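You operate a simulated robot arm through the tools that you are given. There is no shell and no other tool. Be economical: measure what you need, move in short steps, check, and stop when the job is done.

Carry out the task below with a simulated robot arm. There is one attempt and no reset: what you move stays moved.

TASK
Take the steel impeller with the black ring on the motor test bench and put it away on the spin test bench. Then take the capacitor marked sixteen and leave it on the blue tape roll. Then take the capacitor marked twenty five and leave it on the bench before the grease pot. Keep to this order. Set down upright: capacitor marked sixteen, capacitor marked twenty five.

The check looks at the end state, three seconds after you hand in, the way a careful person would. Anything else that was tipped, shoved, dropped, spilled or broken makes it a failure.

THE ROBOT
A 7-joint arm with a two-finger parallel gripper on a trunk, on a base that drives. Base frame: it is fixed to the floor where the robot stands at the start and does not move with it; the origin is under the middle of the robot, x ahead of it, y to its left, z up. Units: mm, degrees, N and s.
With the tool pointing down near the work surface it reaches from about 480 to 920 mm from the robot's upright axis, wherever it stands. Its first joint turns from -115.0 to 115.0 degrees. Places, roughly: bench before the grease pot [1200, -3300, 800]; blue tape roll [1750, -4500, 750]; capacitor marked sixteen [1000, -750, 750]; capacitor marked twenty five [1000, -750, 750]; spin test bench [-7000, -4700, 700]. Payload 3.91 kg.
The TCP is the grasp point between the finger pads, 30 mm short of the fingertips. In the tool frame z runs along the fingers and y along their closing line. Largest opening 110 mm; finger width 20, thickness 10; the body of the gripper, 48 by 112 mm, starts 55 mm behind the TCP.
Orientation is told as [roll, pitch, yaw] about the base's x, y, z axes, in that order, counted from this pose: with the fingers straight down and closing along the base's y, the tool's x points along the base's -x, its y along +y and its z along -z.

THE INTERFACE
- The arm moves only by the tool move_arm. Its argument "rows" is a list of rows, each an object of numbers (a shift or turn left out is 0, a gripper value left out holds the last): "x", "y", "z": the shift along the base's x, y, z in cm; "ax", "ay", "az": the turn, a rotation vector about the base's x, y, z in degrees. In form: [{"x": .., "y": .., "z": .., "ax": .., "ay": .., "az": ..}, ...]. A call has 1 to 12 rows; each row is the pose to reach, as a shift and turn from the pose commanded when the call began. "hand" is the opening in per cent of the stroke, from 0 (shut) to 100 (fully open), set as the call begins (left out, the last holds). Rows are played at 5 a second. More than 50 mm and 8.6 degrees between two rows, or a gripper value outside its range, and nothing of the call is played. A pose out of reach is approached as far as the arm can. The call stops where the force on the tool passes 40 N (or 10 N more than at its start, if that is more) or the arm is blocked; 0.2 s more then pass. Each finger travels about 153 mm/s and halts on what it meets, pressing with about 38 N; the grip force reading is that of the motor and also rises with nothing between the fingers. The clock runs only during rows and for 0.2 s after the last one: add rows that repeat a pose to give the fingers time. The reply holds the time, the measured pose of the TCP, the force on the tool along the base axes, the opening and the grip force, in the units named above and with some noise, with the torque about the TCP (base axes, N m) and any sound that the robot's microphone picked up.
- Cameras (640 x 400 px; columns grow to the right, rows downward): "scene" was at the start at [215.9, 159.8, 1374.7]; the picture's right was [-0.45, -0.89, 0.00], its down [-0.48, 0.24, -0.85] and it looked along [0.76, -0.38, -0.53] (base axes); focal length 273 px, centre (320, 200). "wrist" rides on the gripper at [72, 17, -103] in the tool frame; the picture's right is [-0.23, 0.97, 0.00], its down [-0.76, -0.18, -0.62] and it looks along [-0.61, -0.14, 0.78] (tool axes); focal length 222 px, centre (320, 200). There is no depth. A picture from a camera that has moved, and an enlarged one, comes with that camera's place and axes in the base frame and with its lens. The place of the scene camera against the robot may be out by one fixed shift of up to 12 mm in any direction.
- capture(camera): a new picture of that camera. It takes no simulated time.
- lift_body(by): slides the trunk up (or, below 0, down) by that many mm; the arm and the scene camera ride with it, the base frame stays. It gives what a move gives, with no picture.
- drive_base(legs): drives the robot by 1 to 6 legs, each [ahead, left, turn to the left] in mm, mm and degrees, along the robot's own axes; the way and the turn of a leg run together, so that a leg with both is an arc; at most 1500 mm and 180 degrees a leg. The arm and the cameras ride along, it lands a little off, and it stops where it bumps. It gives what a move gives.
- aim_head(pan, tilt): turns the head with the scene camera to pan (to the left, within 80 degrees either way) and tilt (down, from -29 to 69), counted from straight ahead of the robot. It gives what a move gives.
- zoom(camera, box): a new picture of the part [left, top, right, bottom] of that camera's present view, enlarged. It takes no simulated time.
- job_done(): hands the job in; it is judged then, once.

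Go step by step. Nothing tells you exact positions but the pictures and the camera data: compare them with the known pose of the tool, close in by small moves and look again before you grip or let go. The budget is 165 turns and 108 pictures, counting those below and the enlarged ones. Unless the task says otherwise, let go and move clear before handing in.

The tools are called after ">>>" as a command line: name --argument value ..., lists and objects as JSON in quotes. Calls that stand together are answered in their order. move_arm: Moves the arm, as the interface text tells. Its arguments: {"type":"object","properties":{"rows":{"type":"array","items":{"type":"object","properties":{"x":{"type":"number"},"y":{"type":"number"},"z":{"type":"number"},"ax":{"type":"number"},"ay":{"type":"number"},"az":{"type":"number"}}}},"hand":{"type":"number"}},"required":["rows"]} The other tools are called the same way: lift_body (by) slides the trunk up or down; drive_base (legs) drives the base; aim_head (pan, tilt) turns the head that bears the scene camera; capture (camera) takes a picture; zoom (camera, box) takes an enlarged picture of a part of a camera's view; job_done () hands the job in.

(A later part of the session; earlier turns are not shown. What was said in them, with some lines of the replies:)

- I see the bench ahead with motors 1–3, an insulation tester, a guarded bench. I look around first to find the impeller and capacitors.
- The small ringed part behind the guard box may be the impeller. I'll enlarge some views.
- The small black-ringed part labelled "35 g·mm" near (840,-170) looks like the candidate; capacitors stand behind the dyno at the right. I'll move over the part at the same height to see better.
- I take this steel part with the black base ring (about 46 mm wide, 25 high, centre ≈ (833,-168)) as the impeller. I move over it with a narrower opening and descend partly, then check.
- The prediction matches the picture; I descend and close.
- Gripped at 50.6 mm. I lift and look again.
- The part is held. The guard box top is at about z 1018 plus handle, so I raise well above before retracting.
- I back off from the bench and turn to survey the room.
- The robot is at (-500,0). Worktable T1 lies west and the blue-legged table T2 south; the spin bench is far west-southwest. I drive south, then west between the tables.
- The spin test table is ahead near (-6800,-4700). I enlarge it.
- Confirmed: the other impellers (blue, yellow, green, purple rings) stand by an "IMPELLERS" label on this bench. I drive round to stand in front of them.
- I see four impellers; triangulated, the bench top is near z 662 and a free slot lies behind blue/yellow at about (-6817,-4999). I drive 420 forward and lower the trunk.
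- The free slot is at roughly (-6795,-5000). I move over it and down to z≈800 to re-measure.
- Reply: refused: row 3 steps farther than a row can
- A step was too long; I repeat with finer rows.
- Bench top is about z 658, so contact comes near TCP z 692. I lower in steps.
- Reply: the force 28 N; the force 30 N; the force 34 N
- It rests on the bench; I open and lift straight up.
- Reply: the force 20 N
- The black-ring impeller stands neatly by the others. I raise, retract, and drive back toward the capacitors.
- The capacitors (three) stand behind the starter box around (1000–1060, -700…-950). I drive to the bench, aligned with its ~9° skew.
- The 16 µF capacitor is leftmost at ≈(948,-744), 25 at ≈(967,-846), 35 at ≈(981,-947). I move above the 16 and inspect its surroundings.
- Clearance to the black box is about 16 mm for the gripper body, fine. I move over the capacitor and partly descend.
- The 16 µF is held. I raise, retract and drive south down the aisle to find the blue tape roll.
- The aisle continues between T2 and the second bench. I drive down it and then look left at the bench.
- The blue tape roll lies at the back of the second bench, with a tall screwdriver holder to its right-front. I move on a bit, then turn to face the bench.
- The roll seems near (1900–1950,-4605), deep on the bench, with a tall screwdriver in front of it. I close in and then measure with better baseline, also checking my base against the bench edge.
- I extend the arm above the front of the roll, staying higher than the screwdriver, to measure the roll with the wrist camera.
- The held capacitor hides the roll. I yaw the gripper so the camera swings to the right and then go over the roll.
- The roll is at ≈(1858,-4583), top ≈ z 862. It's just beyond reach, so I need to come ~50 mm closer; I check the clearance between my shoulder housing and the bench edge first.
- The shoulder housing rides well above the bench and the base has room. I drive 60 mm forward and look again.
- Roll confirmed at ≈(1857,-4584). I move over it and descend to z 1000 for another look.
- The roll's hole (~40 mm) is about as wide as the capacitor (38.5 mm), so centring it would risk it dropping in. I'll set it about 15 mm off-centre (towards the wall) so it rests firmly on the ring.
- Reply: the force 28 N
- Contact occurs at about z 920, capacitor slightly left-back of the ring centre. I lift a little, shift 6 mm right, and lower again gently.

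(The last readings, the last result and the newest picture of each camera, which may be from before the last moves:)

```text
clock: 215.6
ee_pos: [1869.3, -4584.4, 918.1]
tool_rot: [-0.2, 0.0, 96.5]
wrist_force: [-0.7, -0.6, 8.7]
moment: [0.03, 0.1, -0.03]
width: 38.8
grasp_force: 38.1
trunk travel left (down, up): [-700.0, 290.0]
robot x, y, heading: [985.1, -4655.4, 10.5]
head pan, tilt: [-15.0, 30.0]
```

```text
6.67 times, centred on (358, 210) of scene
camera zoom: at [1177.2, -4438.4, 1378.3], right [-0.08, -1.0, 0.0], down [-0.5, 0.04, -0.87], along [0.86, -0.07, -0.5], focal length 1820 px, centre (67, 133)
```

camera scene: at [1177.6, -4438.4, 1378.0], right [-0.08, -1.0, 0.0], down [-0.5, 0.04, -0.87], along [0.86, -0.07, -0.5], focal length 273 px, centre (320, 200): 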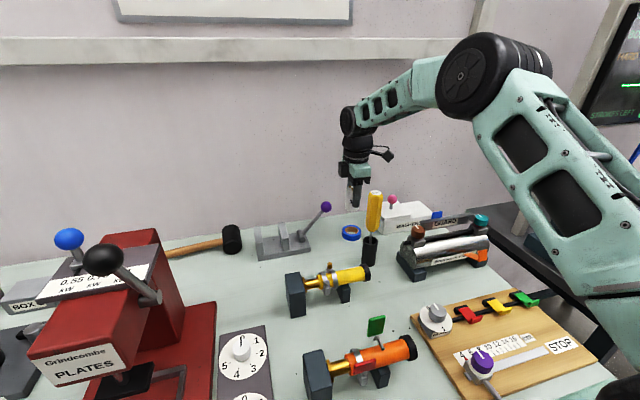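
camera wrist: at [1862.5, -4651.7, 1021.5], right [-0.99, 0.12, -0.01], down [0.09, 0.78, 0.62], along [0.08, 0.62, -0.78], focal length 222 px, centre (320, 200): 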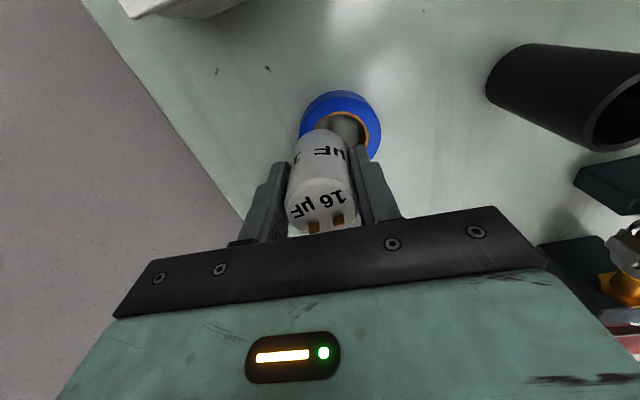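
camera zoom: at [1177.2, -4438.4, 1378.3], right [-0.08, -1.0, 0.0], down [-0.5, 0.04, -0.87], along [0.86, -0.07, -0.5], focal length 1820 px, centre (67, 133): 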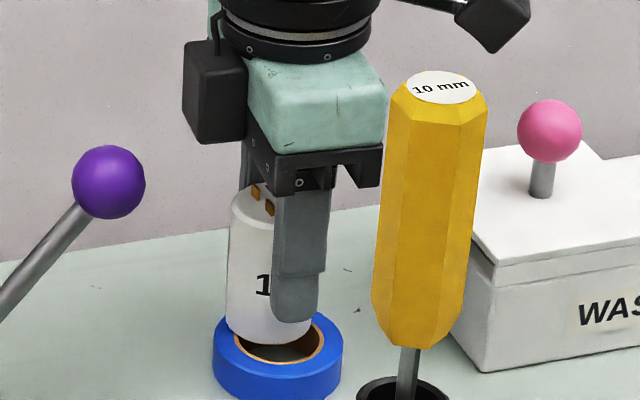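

Well placed: resting on the ring's back part with light contact. I release.

>>> move_arm --rows '[{"z": -0.05}, {"z": -0.05}]'

>>> move_arm --rows '[{"z": 0}, {"z": 0}, {"z": 0}]' --hand 52

>>> zoom --camera "scene" --box '[310, 180, 406, 240]'

```text
clock: 216.2
ee_pos: [1868.5, -4583.8, 918.9]
tool_rot: [-0.1, -0.1, 96.5]
wrist_force: [-1.2, -0.6, 15.1]
moment: [-0.02, 0.07, 0.01]
width: 38.5
grasp_force: 38.5
trunk travel left (down, up): [-700.0, 290.0]
robot x, y, heading: [991.0, -4654.4, 10.5]
head pan, tilt: [-15.0, 30.0]
```

```text
clock: 216.9
ee_pos: [1866.9, -4583.9, 916.8]
tool_rot: [0.0, -0.1, 96.6]
wrist_force: [0.9, -0.1, 0.9]
moment: [0.02, -0.02, 0.01]
width: 57.2
grasp_force: 0.0
trunk travel left (down, up): [-700.0, 290.0]
robot x, y, heading: [995.4, -4652.1, 10.7]
head pan, tilt: [-15.0, 30.0]
```

```text
6.67 times, centred on (358, 210) of scene
camera zoom: at [1177.6, -4438.3, 1378.1], right [-0.08, -1.0, 0.0], down [-0.5, 0.04, -0.87], along [0.86, -0.07, -0.5], focal length 1820 px, centre (67, 133)
```

zoom: 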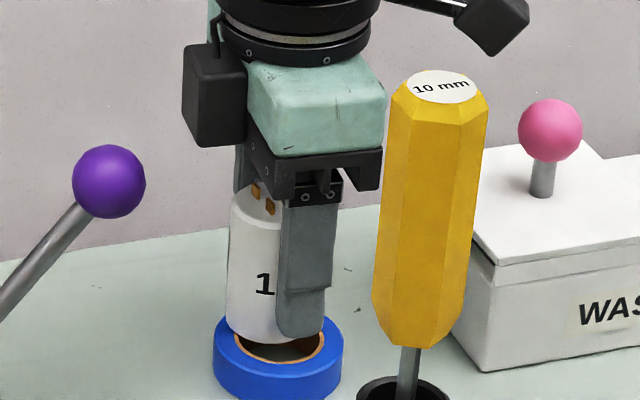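

>>> move_arm --rows '[{"z": 1}, {"z": 4}, {"z": 8}, {"z": 12.5}, {"z": 17}, {"z": 21.5}, {"z": 26}, {"z": 29}, {"z": 29}]'

>>> zoom --camera "scene" --box '[310, 170, 422, 240]'

```text
clock: 218.9
ee_pos: [1870.1, -4583.6, 1207.0]
tool_rot: [0.0, -0.1, 96.5]
wrist_force: [0.0, -0.1, -0.5]
moment: [-0.03, -0.01, -0.04]
width: 57.0
grasp_force: 0.0
trunk travel left (down, up): [-700.0, 290.0]
robot x, y, heading: [990.7, -4653.0, 10.3]
head pan, tilt: [-15.0, 30.0]
```

```text
5.71 times, centred on (366, 205) of scene
camera zoom: at [1177.6, -4438.3, 1378.1], right [-0.08, -1.0, 0.0], down [-0.5, 0.04, -0.87], along [0.86, -0.07, -0.5], focal length 1560 px, centre (57, 171)
```

zoom: 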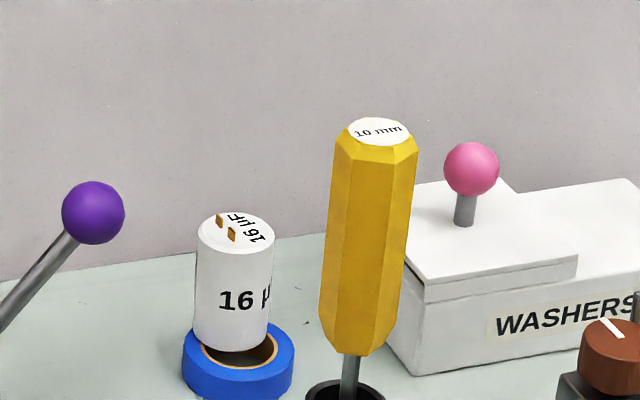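

The 16 µF stands upright on the roll. I retract, turn the wrist back and drive north, stopping to look at the grease-pot spot on the way.

>>> move_arm --rows '[{"x": -3, "y": -0.5, "az": -7.2}, {"x": -6, "y": -1, "az": -14.4}, {"x": -9, "y": -1.6, "az": -21.6}, {"x": -12, "y": -2.2, "az": -28.8}, {"x": -15, "y": -2.8, "az": -36}, {"x": -18, "y": -3.3, "az": -43.2}, {"x": -21, "y": -3.8, "az": -50.4}, {"x": -24, "y": -4.3, "az": -57.6}, {"x": -27, "y": -4.8, "az": -64.8}, {"x": -30, "y": -5.4, "az": -72}, {"x": -33, "y": -6, "az": -79.2}, {"x": -35, "y": -6.4, "az": -86}]' --hand 80

>>> drive_base --legs '[[-250, 0, 0], [0, 0, 92], [1300, 0, 0]]'

>>> aim_head --pan -75 --tilt 30

>>> capture --camera "scene"

```text
clock: 221.6
ee_pos: [1518.7, -4648.2, 1208.7]
tool_rot: [0.0, 0.0, 10.4]
wrist_force: [0.9, -0.2, -0.4]
moment: [0.02, 0.04, -0.02]
width: 88.1
grasp_force: 0.0
trunk travel left (down, up): [-700.0, 290.0]
robot x, y, heading: [994.8, -4654.2, 10.4]
head pan, tilt: [-15.0, 30.0]
```

```text
clock: 233.4
ee_pos: [456.7, -2897.0, 1207.7]
tool_rot: [0.0, 0.0, 102.2]
wrist_force: [0.0, -0.5, 0.2]
moment: [-0.02, 0.01, -0.02]
width: 87.8
grasp_force: 0.1
trunk travel left (down, up): [-700.0, 290.0]
robot x, y, heading: [479.1, -3425.6, 102.0]
head pan, tilt: [-15.0, 30.0]
```

```text
clock: 234.7
ee_pos: [455.3, -2894.3, 1207.2]
tool_rot: [0.0, 0.0, 102.1]
wrist_force: [-0.2, 0.6, 0.8]
moment: [-0.02, 0.04, -0.02]
width: 88.0
grasp_force: 0.0
trunk travel left (down, up): [-700.0, 290.0]
robot x, y, heading: [480.0, -3423.4, 102.4]
head pan, tilt: [-75.0, 30.0]
```

```text
32 pictures are left
camera scene: at [321.6, -3290.7, 1378.1], right [0.46, -0.89, 0.0], down [-0.44, -0.23, -0.87], along [0.77, 0.4, -0.5], focal length 273 px, centre (320, 200)
```

scene: 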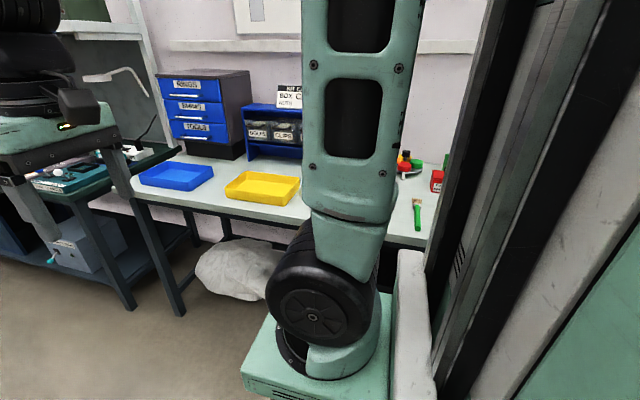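

>>> drive_base --legs '[[1340, 0, 0], [1190, 0, 2], [0, 0, -97]]'

>>> aim_head --pan -5 --tilt 35

>>> capture --camera "scene"

```text
clock: 251.2
ee_pos: [408.4, -946.6, 1207.3]
tool_rot: [0.0, 0.0, 8.9]
wrist_force: [0.2, 0.4, -1.0]
moment: [-0.01, 0.04, -0.01]
width: 87.9
grasp_force: 0.0
trunk travel left (down, up): [-700.0, 290.0]
robot x, y, heading: [-119.8, -936.9, 9.0]
head pan, tilt: [-75.0, 30.0]
```

```text
clock: 252.7
ee_pos: [409.1, -946.8, 1207.0]
tool_rot: [0.0, 0.0, 8.8]
wrist_force: [0.1, 0.6, -0.4]
moment: [-0.01, 0.01, -0.03]
width: 87.9
grasp_force: 0.0
trunk travel left (down, up): [-700.0, 290.0]
robot x, y, heading: [-117.1, -937.8, 8.8]
head pan, tilt: [-5.0, 35.0]
```

```text
31 pictures are left
camera scene: at [70.9, -712.3, 1370.3], right [0.07, -1.0, 0.0], down [-0.57, -0.04, -0.82], along [0.82, 0.06, -0.57], focal length 273 px, centre (320, 200)
```

scene: 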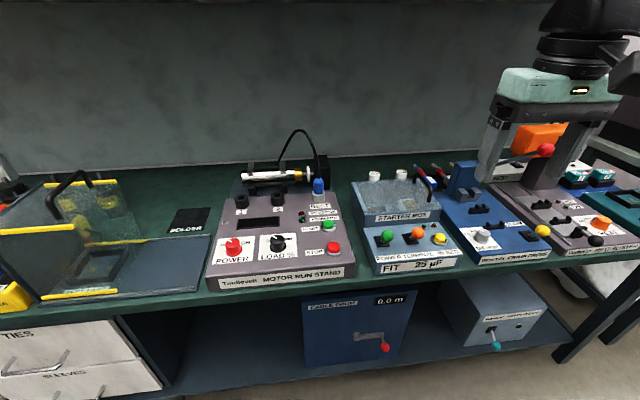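

>>> drive_base --legs '[[235, 0, 0]]'

>>> move_arm --rows '[{"x": 4, "y": 1, "z": -1.5}, {"x": 8, "y": 2, "z": -3}, {"x": 12, "y": 3, "z": -5}, {"x": 16, "y": 4, "z": -7}, {"x": 20, "y": 5, "z": -9}, {"x": 23.5, "y": 6, "z": -11}, {"x": 25.5, "y": 6.5, "z": -13.5}, {"x": 25.5, "y": 6.5, "z": -13.5}]'

>>> capture --camera "wrist"

```text
clock: 254.4
ee_pos: [638.8, -908.6, 1207.4]
tool_rot: [0.0, 0.0, 9.1]
wrist_force: [0.7, 1.3, 0.7]
moment: [-0.01, -0.02, -0.01]
width: 88.1
grasp_force: 0.0
trunk travel left (down, up): [-700.0, 290.0]
robot x, y, heading: [111.9, -899.1, 9.0]
head pan, tilt: [-5.0, 35.0]
```

```text
clock: 256.2
ee_pos: [894.7, -842.4, 1072.9]
tool_rot: [-0.1, 0.0, 9.0]
wrist_force: [0.0, 1.1, 0.5]
moment: [0.0, 0.0, -0.01]
width: 87.9
grasp_force: 0.0
trunk travel left (down, up): [-700.0, 290.0]
robot x, y, heading: [107.6, -899.3, 9.1]
head pan, tilt: [-5.0, 35.0]
```

```text
30 pictures are left
camera wrist: at [822.0, -837.2, 1177.1], right [0.07, 1.0, 0.0], down [0.78, -0.06, 0.62], along [0.62, -0.04, -0.78], focal length 222 px, centre (320, 200)
```

wrist: 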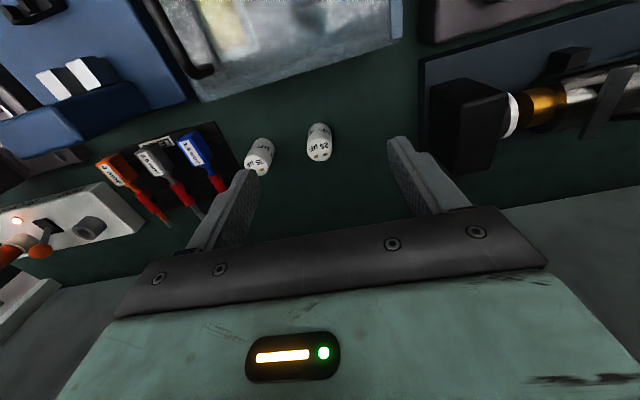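

>>> move_arm --rows '[{"x": 4}, {"x": 7.5, "y": -0.5}, {"x": 7.5, "y": -0.5, "z": -4.5}, {"x": 7.5, "y": -0.5, "z": -9}, {"x": 7.5, "y": -0.5, "z": -13.5}, {"x": 7.5, "y": -0.5, "z": -14.5}, {"x": 7.5, "y": -0.5, "z": -14.5}]' --hand 60

>>> capture --camera "wrist"

```text
clock: 257.8
ee_pos: [970.8, -849.3, 926.6]
tool_rot: [0.1, 0.0, 9.0]
wrist_force: [0.1, -0.7, -0.6]
moment: [0.03, -0.03, 0.01]
width: 65.9
grasp_force: 0.0
trunk travel left (down, up): [-700.0, 290.0]
robot x, y, heading: [110.6, -899.0, 9.1]
head pan, tilt: [-5.0, 35.0]
```

```text
29 pictures are left
camera wrist: at [898.0, -842.8, 1029.2], right [0.07, 1.0, 0.0], down [0.78, -0.06, 0.62], along [0.62, -0.04, -0.78], focal length 222 px, centre (320, 200)
```

wrist: 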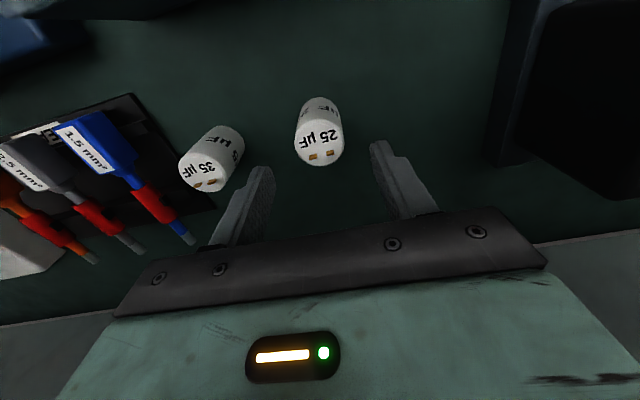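

>>> move_arm --rows '[{"x": -0.2, "z": -2}, {"x": -0.2, "z": -5}, {"x": -0.2, "z": -7}, {"x": -0.2, "z": -8.1}, {"x": -0.2, "z": -8.1}]'

>>> move_arm --rows '[{"z": 0}, {"z": 0}, {"z": 0}, {"z": 0}]' --hand 0

>>> move_arm --rows '[{"z": 2}, {"z": 6}, {"z": 10}, {"z": 14.5}, {"z": 19}, {"z": 23}, {"z": 27}, {"z": 30}, {"z": 30}]'

>>> capture --camera "wrist"

```text
clock: 259.0
ee_pos: [968.7, -849.1, 846.0]
tool_rot: [0.0, 0.1, 9.0]
wrist_force: [-0.7, 0.4, 0.2]
moment: [0.0, 0.0, 0.01]
width: 66.0
grasp_force: 0.1
trunk travel left (down, up): [-700.0, 290.0]
robot x, y, heading: [108.6, -901.8, 9.1]
head pan, tilt: [-5.0, 35.0]
```

```text
clock: 260.0
ee_pos: [969.5, -848.3, 847.6]
tool_rot: [0.1, 0.0, 9.0]
wrist_force: [-0.3, 0.4, 1.2]
moment: [-0.01, 0.05, -0.02]
width: 38.9
grasp_force: 38.0
trunk travel left (down, up): [-700.0, 290.0]
robot x, y, heading: [110.1, -902.9, 8.9]
head pan, tilt: [-5.0, 35.0]
```

```text
clock: 262.0
ee_pos: [969.2, -848.5, 1147.7]
tool_rot: [0.0, 0.1, 9.0]
wrist_force: [-0.1, -0.1, -0.8]
moment: [-0.03, -0.01, -0.03]
width: 38.8
grasp_force: 37.9
trunk travel left (down, up): [-700.0, 290.0]
robot x, y, heading: [114.4, -900.5, 8.9]
head pan, tilt: [-5.0, 35.0]
```

```text
28 pictures are left
camera wrist: at [896.7, -842.0, 1251.5], right [0.07, 1.0, 0.0], down [0.78, -0.06, 0.62], along [0.62, -0.04, -0.78], focal length 222 px, centre (320, 200)
```

wrist: 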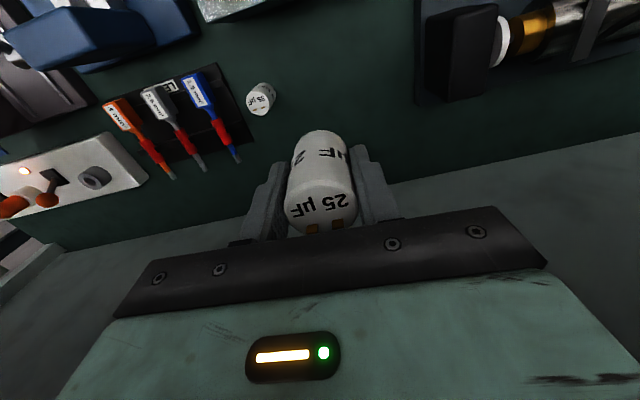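

Holding the 25 µF. I retract and drive down the aisle to the grease-pot area.

>>> move_arm --rows '[{"x": -4.3, "y": -0.6, "z": 1}, {"x": -8.6, "y": -1.2, "z": 2}, {"x": -12.9, "y": -1.8, "z": 2}, {"x": -17.2, "y": -2.4, "z": 2}, {"x": -21.5, "y": -3, "z": 2}, {"x": -25.8, "y": -3.6, "z": 2}, {"x": -30, "y": -4.2, "z": 2}, {"x": -34, "y": -4.8, "z": 2}, {"x": -34, "y": -4.8, "z": 2}]'

>>> drive_base --legs '[[-220, 0, 0], [0, 0, -83], [1230, 0, 0], [0, 0, -5.5], [1200, 0, 0], [0, 0, 60]]'

>>> aim_head --pan 30 --tilt 30

>>> capture --camera "scene"

```text
clock: 264.0
ee_pos: [627.9, -896.2, 1167.0]
tool_rot: [0.0, 0.0, 9.0]
wrist_force: [0.6, -0.7, 0.1]
moment: [-0.02, -0.02, 0.02]
width: 38.8
grasp_force: 38.1
trunk travel left (down, up): [-700.0, 290.0]
robot x, y, heading: [110.7, -900.2, 9.0]
head pan, tilt: [-5.0, 35.0]
```

```text
clock: 284.1
ee_pos: [845.4, -3592.0, 1166.5]
tool_rot: [0.0, -0.1, -20.2]
wrist_force: [-0.1, -1.0, -0.8]
moment: [0.03, -0.01, -0.01]
width: 38.7
grasp_force: 38.1
trunk travel left (down, up): [-700.0, 290.0]
robot x, y, heading: [392.8, -3346.1, -20.2]
head pan, tilt: [-5.0, 35.0]
```

```text
clock: 285.1
ee_pos: [845.0, -3592.7, 1166.7]
tool_rot: [-0.1, 0.1, -20.2]
wrist_force: [-0.3, -0.4, -0.5]
moment: [0.0, -0.01, 0.0]
width: 38.5
grasp_force: 37.9
trunk travel left (down, up): [-700.0, 290.0]
robot x, y, heading: [393.2, -3343.0, -20.3]
head pan, tilt: [30.0, 30.0]
```

```text
27 pictures are left
camera scene: at [679.4, -3190.5, 1378.1], right [0.17, -0.99, 0.0], down [-0.49, -0.08, -0.87], along [0.85, 0.15, -0.5], focal length 273 px, centre (320, 200)
```

scene: 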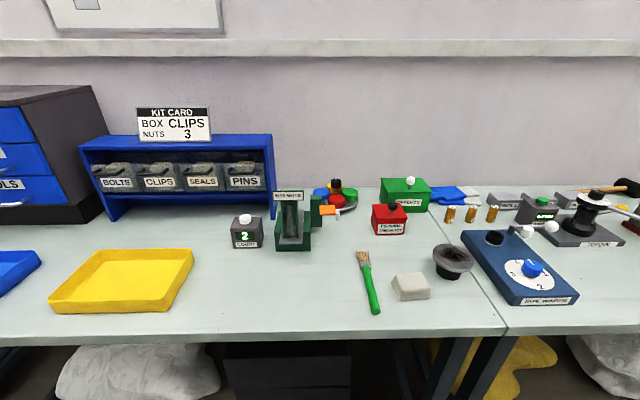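

>>> zoom --camera "scene" --box '[340, 220, 532, 340]'

```text
3.33 times, centred on (436, 280) of scene
camera zoom: at [679.4, -3190.5, 1378.1], right [0.17, -0.99, 0.0], down [-0.49, -0.08, -0.87], along [0.85, 0.15, -0.5], focal length 910 px, centre (-67, -67)
```

zoom: 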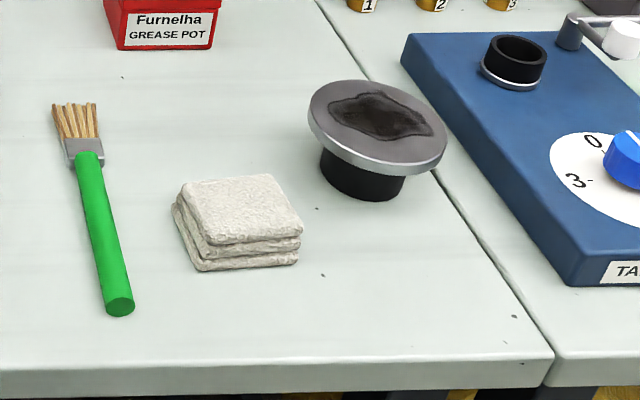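

The red box is labelled "GREASE POT"; free bench lies right in front of it, between brush, cloth and disc. I turn to face the bench and drive up.

>>> drive_base --legs '[[0, 0, 30.5], [230, 0, 0]]'

>>> aim_head --pan -8 --tilt 40

>>> capture --camera "scene"

>>> capture --camera "wrist"

```text
clock: 288.3
ee_pos: [1137.1, -3291.0, 1166.1]
tool_rot: [0.0, 0.0, 10.0]
wrist_force: [-0.2, -0.2, -0.7]
moment: [0.02, 0.0, -0.02]
width: 38.9
grasp_force: 37.9
trunk travel left (down, up): [-700.0, 290.0]
robot x, y, heading: [622.0, -3307.1, 10.0]
head pan, tilt: [30.0, 30.0]
```

```text
clock: 289.4
ee_pos: [1137.9, -3290.5, 1165.9]
tool_rot: [0.0, 0.0, 10.0]
wrist_force: [0.1, 0.7, -0.9]
moment: [0.02, -0.03, 0.03]
width: 38.5
grasp_force: 38.3
trunk travel left (down, up): [-700.0, 290.0]
robot x, y, heading: [623.5, -3300.7, 10.2]
head pan, tilt: [-8.0, 40.0]
```

```text
25 pictures are left
camera scene: at [804.7, -3079.0, 1362.8], right [0.04, -1.0, 0.0], down [-0.64, -0.02, -0.77], along [0.77, 0.03, -0.64], focal length 273 px, centre (320, 200)
```

scene: 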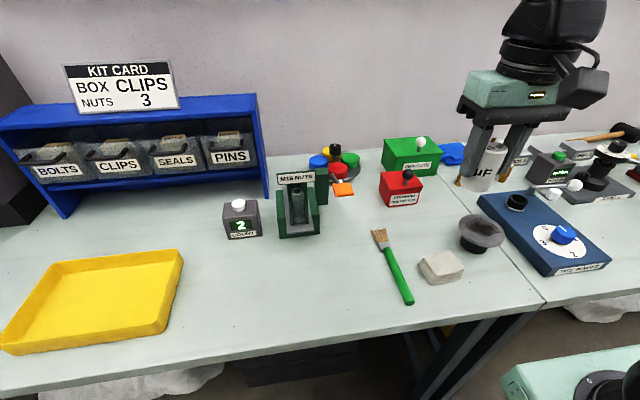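

```text
24 pictures are left
camera wrist: at [1064.5, -3285.5, 1269.9], right [0.05, 1.0, 0.0], down [0.78, -0.04, 0.62], along [0.62, -0.03, -0.78], focal length 222 px, centre (320, 200)
```

wrist: 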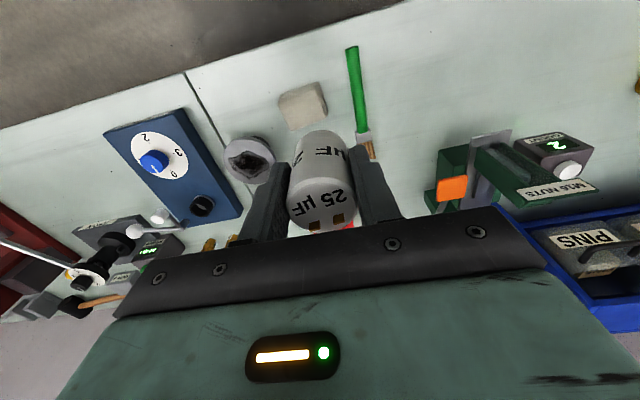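

The spot before the grease pot is ≈(1312,-3296), bench at about z 850. I move over it and down to z≈960.

>>> move_arm --rows '[{"x": 4.4, "y": -0.2}, {"x": 8.8, "y": -0.4}, {"x": 13.2, "y": -0.6}, {"x": 17.4, "y": -0.6}, {"x": 17.4, "y": -0.6, "z": -4.5}, {"x": 17.4, "y": -0.6, "z": -9}, {"x": 17.4, "y": -0.6, "z": -13.5}, {"x": 17.4, "y": -0.6, "z": -18}, {"x": 17.4, "y": -0.6, "z": -20.5}, {"x": 17.4, "y": -0.6, "z": -20.5}]'

>>> capture --camera "wrist"

>>> capture --camera "scene"

```text
clock: 291.6
ee_pos: [1311.1, -3297.3, 961.8]
tool_rot: [0.0, -0.1, 10.0]
wrist_force: [0.0, 0.9, -1.1]
moment: [0.01, -0.02, -0.02]
width: 38.6
grasp_force: 38.2
trunk travel left (down, up): [-700.0, 290.0]
robot x, y, heading: [620.0, -3304.9, 10.0]
head pan, tilt: [-8.0, 40.0]
```

```text
23 pictures are left
camera wrist: at [1238.4, -3292.3, 1064.6], right [0.05, 1.0, 0.0], down [0.78, -0.04, 0.62], along [0.62, -0.03, -0.78], focal length 222 px, centre (320, 200)
```

wrist: 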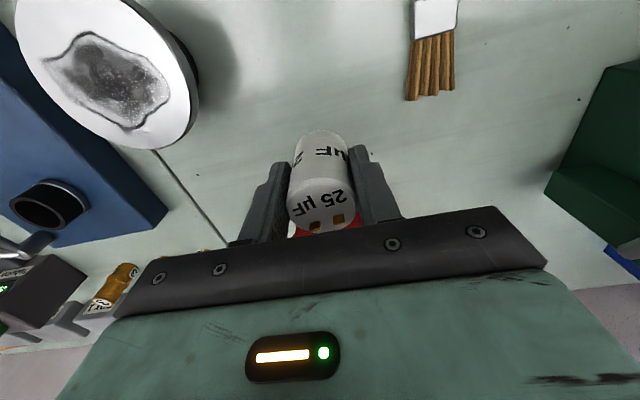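

```text
22 pictures are left
camera scene: at [804.7, -3079.0, 1362.7], right [0.04, -1.0, 0.0], down [-0.64, -0.02, -0.77], along [0.77, 0.03, -0.64], focal length 273 px, centre (320, 200)
```

scene: 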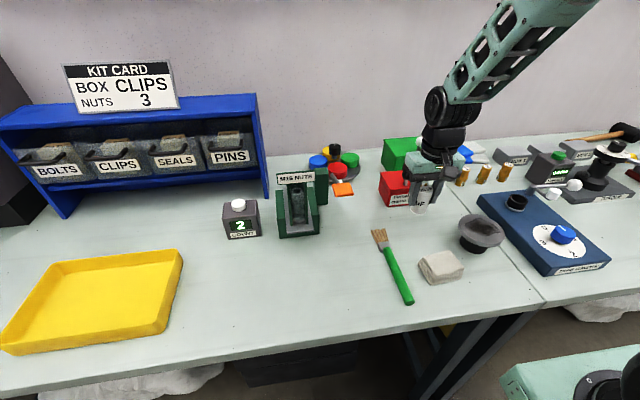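

>>> move_arm --rows '[{"z": -3}, {"z": -5}, {"z": -5.5}, {"z": -5.5}]'

>>> move_arm --rows '[{"z": -0.2}, {"z": -0.4}, {"z": -0.4}]'

>>> zoom --camera "scene" --box '[350, 160, 478, 240]'

```text
clock: 292.6
ee_pos: [1312.1, -3296.7, 905.7]
tool_rot: [-0.1, 0.0, 10.1]
wrist_force: [-0.1, -0.3, -1.2]
moment: [-0.02, -0.04, -0.01]
width: 38.5
grasp_force: 38.3
trunk travel left (down, up): [-700.0, 290.0]
robot x, y, heading: [624.7, -3304.0, 10.1]
head pan, tilt: [-8.0, 40.0]
```

```text
clock: 293.4
ee_pos: [1312.3, -3297.2, 902.5]
tool_rot: [0.0, -0.1, 10.0]
wrist_force: [-1.3, -0.3, 7.4]
moment: [0.01, 0.08, -0.06]
width: 38.6
grasp_force: 38.3
trunk travel left (down, up): [-700.0, 290.0]
robot x, y, heading: [616.5, -3303.4, 9.9]
head pan, tilt: [-8.0, 40.0]
```

```text
5.00 times, centred on (414, 200) of scene
camera zoom: at [804.3, -3079.0, 1362.9], right [0.04, -1.0, 0.0], down [-0.64, -0.02, -0.77], along [0.77, 0.03, -0.64], focal length 1365 px, centre (-150, 200)
```

zoom: 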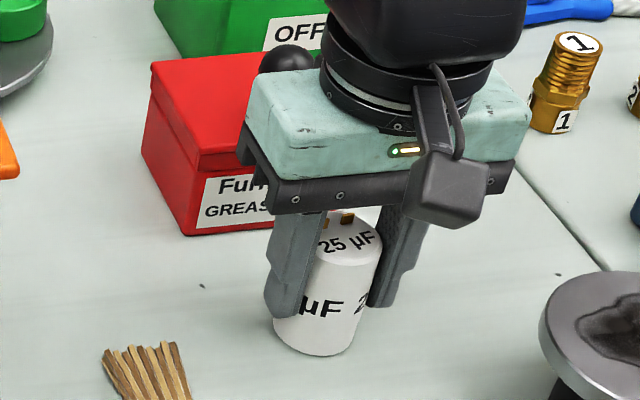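

The base touches the bench; I settle 1 mm, release, and rise.

>>> move_arm --rows '[{"z": -0.08}, {"z": -0.08}]'

>>> move_arm --rows '[{"z": 0}, {"z": 0}, {"z": 0}]' --hand 55

>>> move_arm --rows '[{"z": 1}, {"z": 4}, {"z": 8}, {"z": 12.5}, {"z": 17}, {"z": 21}, {"z": 21}]'

>>> zoom --camera "scene" --box '[350, 140, 510, 240]'

```text
clock: 294.0
ee_pos: [1312.6, -3296.5, 902.5]
tool_rot: [0.0, -0.1, 10.0]
wrist_force: [-0.9, 0.0, 19.6]
moment: [-0.03, 0.04, -0.03]
width: 38.4
grasp_force: 37.9
trunk travel left (down, up): [-700.0, 290.0]
robot x, y, heading: [620.9, -3305.2, 10.0]
head pan, tilt: [-8.0, 40.0]
```

```text
clock: 294.8
ee_pos: [1312.0, -3296.3, 901.0]
tool_rot: [0.0, -0.1, 10.0]
wrist_force: [0.1, -0.3, 0.5]
moment: [0.0, -0.02, 0.01]
width: 60.5
grasp_force: 0.1
trunk travel left (down, up): [-700.0, 290.0]
robot x, y, heading: [620.3, -3303.6, 10.0]
head pan, tilt: [-8.0, 40.0]
```

```text
clock: 296.4
ee_pos: [1311.9, -3297.3, 1110.9]
tool_rot: [0.0, 0.0, 9.9]
wrist_force: [0.4, 0.5, -0.1]
moment: [0.0, 0.01, 0.01]
width: 60.2
grasp_force: 0.1
trunk travel left (down, up): [-700.0, 290.0]
robot x, y, heading: [622.8, -3305.0, 10.1]
head pan, tilt: [-8.0, 40.0]
```

```text
4.00 times, centred on (430, 190) of scene
camera zoom: at [804.7, -3079.0, 1362.7], right [0.04, -1.0, 0.0], down [-0.64, -0.02, -0.77], along [0.77, 0.03, -0.64], focal length 1092 px, centre (-120, 240)
```

zoom: 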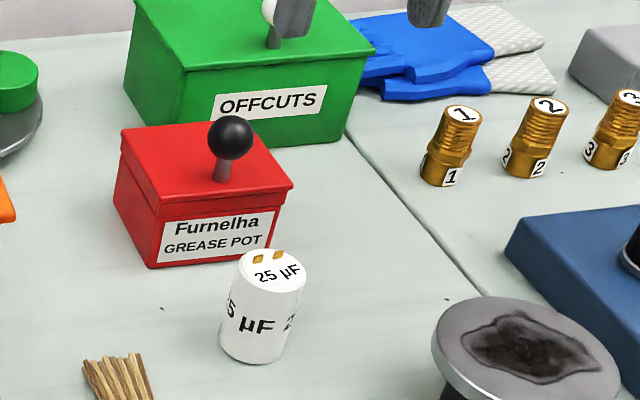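

The 25 µF capacitor stands upright in front of the grease pot and the gripper is clear. All three items are in place in the right order, so I hand in.

>>> job_done

```text
The job is handed in.
```

I finished all three moves in the order you gave and handed the job in; the result of the check hasn't come back.

- **Steel impeller with the black ring:** it lies flat on the spin test bench, beside the four other impellers behind the "IMPELLERS" label.
- **Capacitor marked sixteen:** it stands upright on the blue tape roll. I set it about 14 mm off centre because the roll's hole looked about as wide as the capacitor, and a centred one might have dropped in.
- **Capacitor marked twenty five:** it stands upright on the bench directly in front of the red grease pot.

In the pictures I took after each release, all three were upright or flat, and I saw nothing else moved or knocked over.
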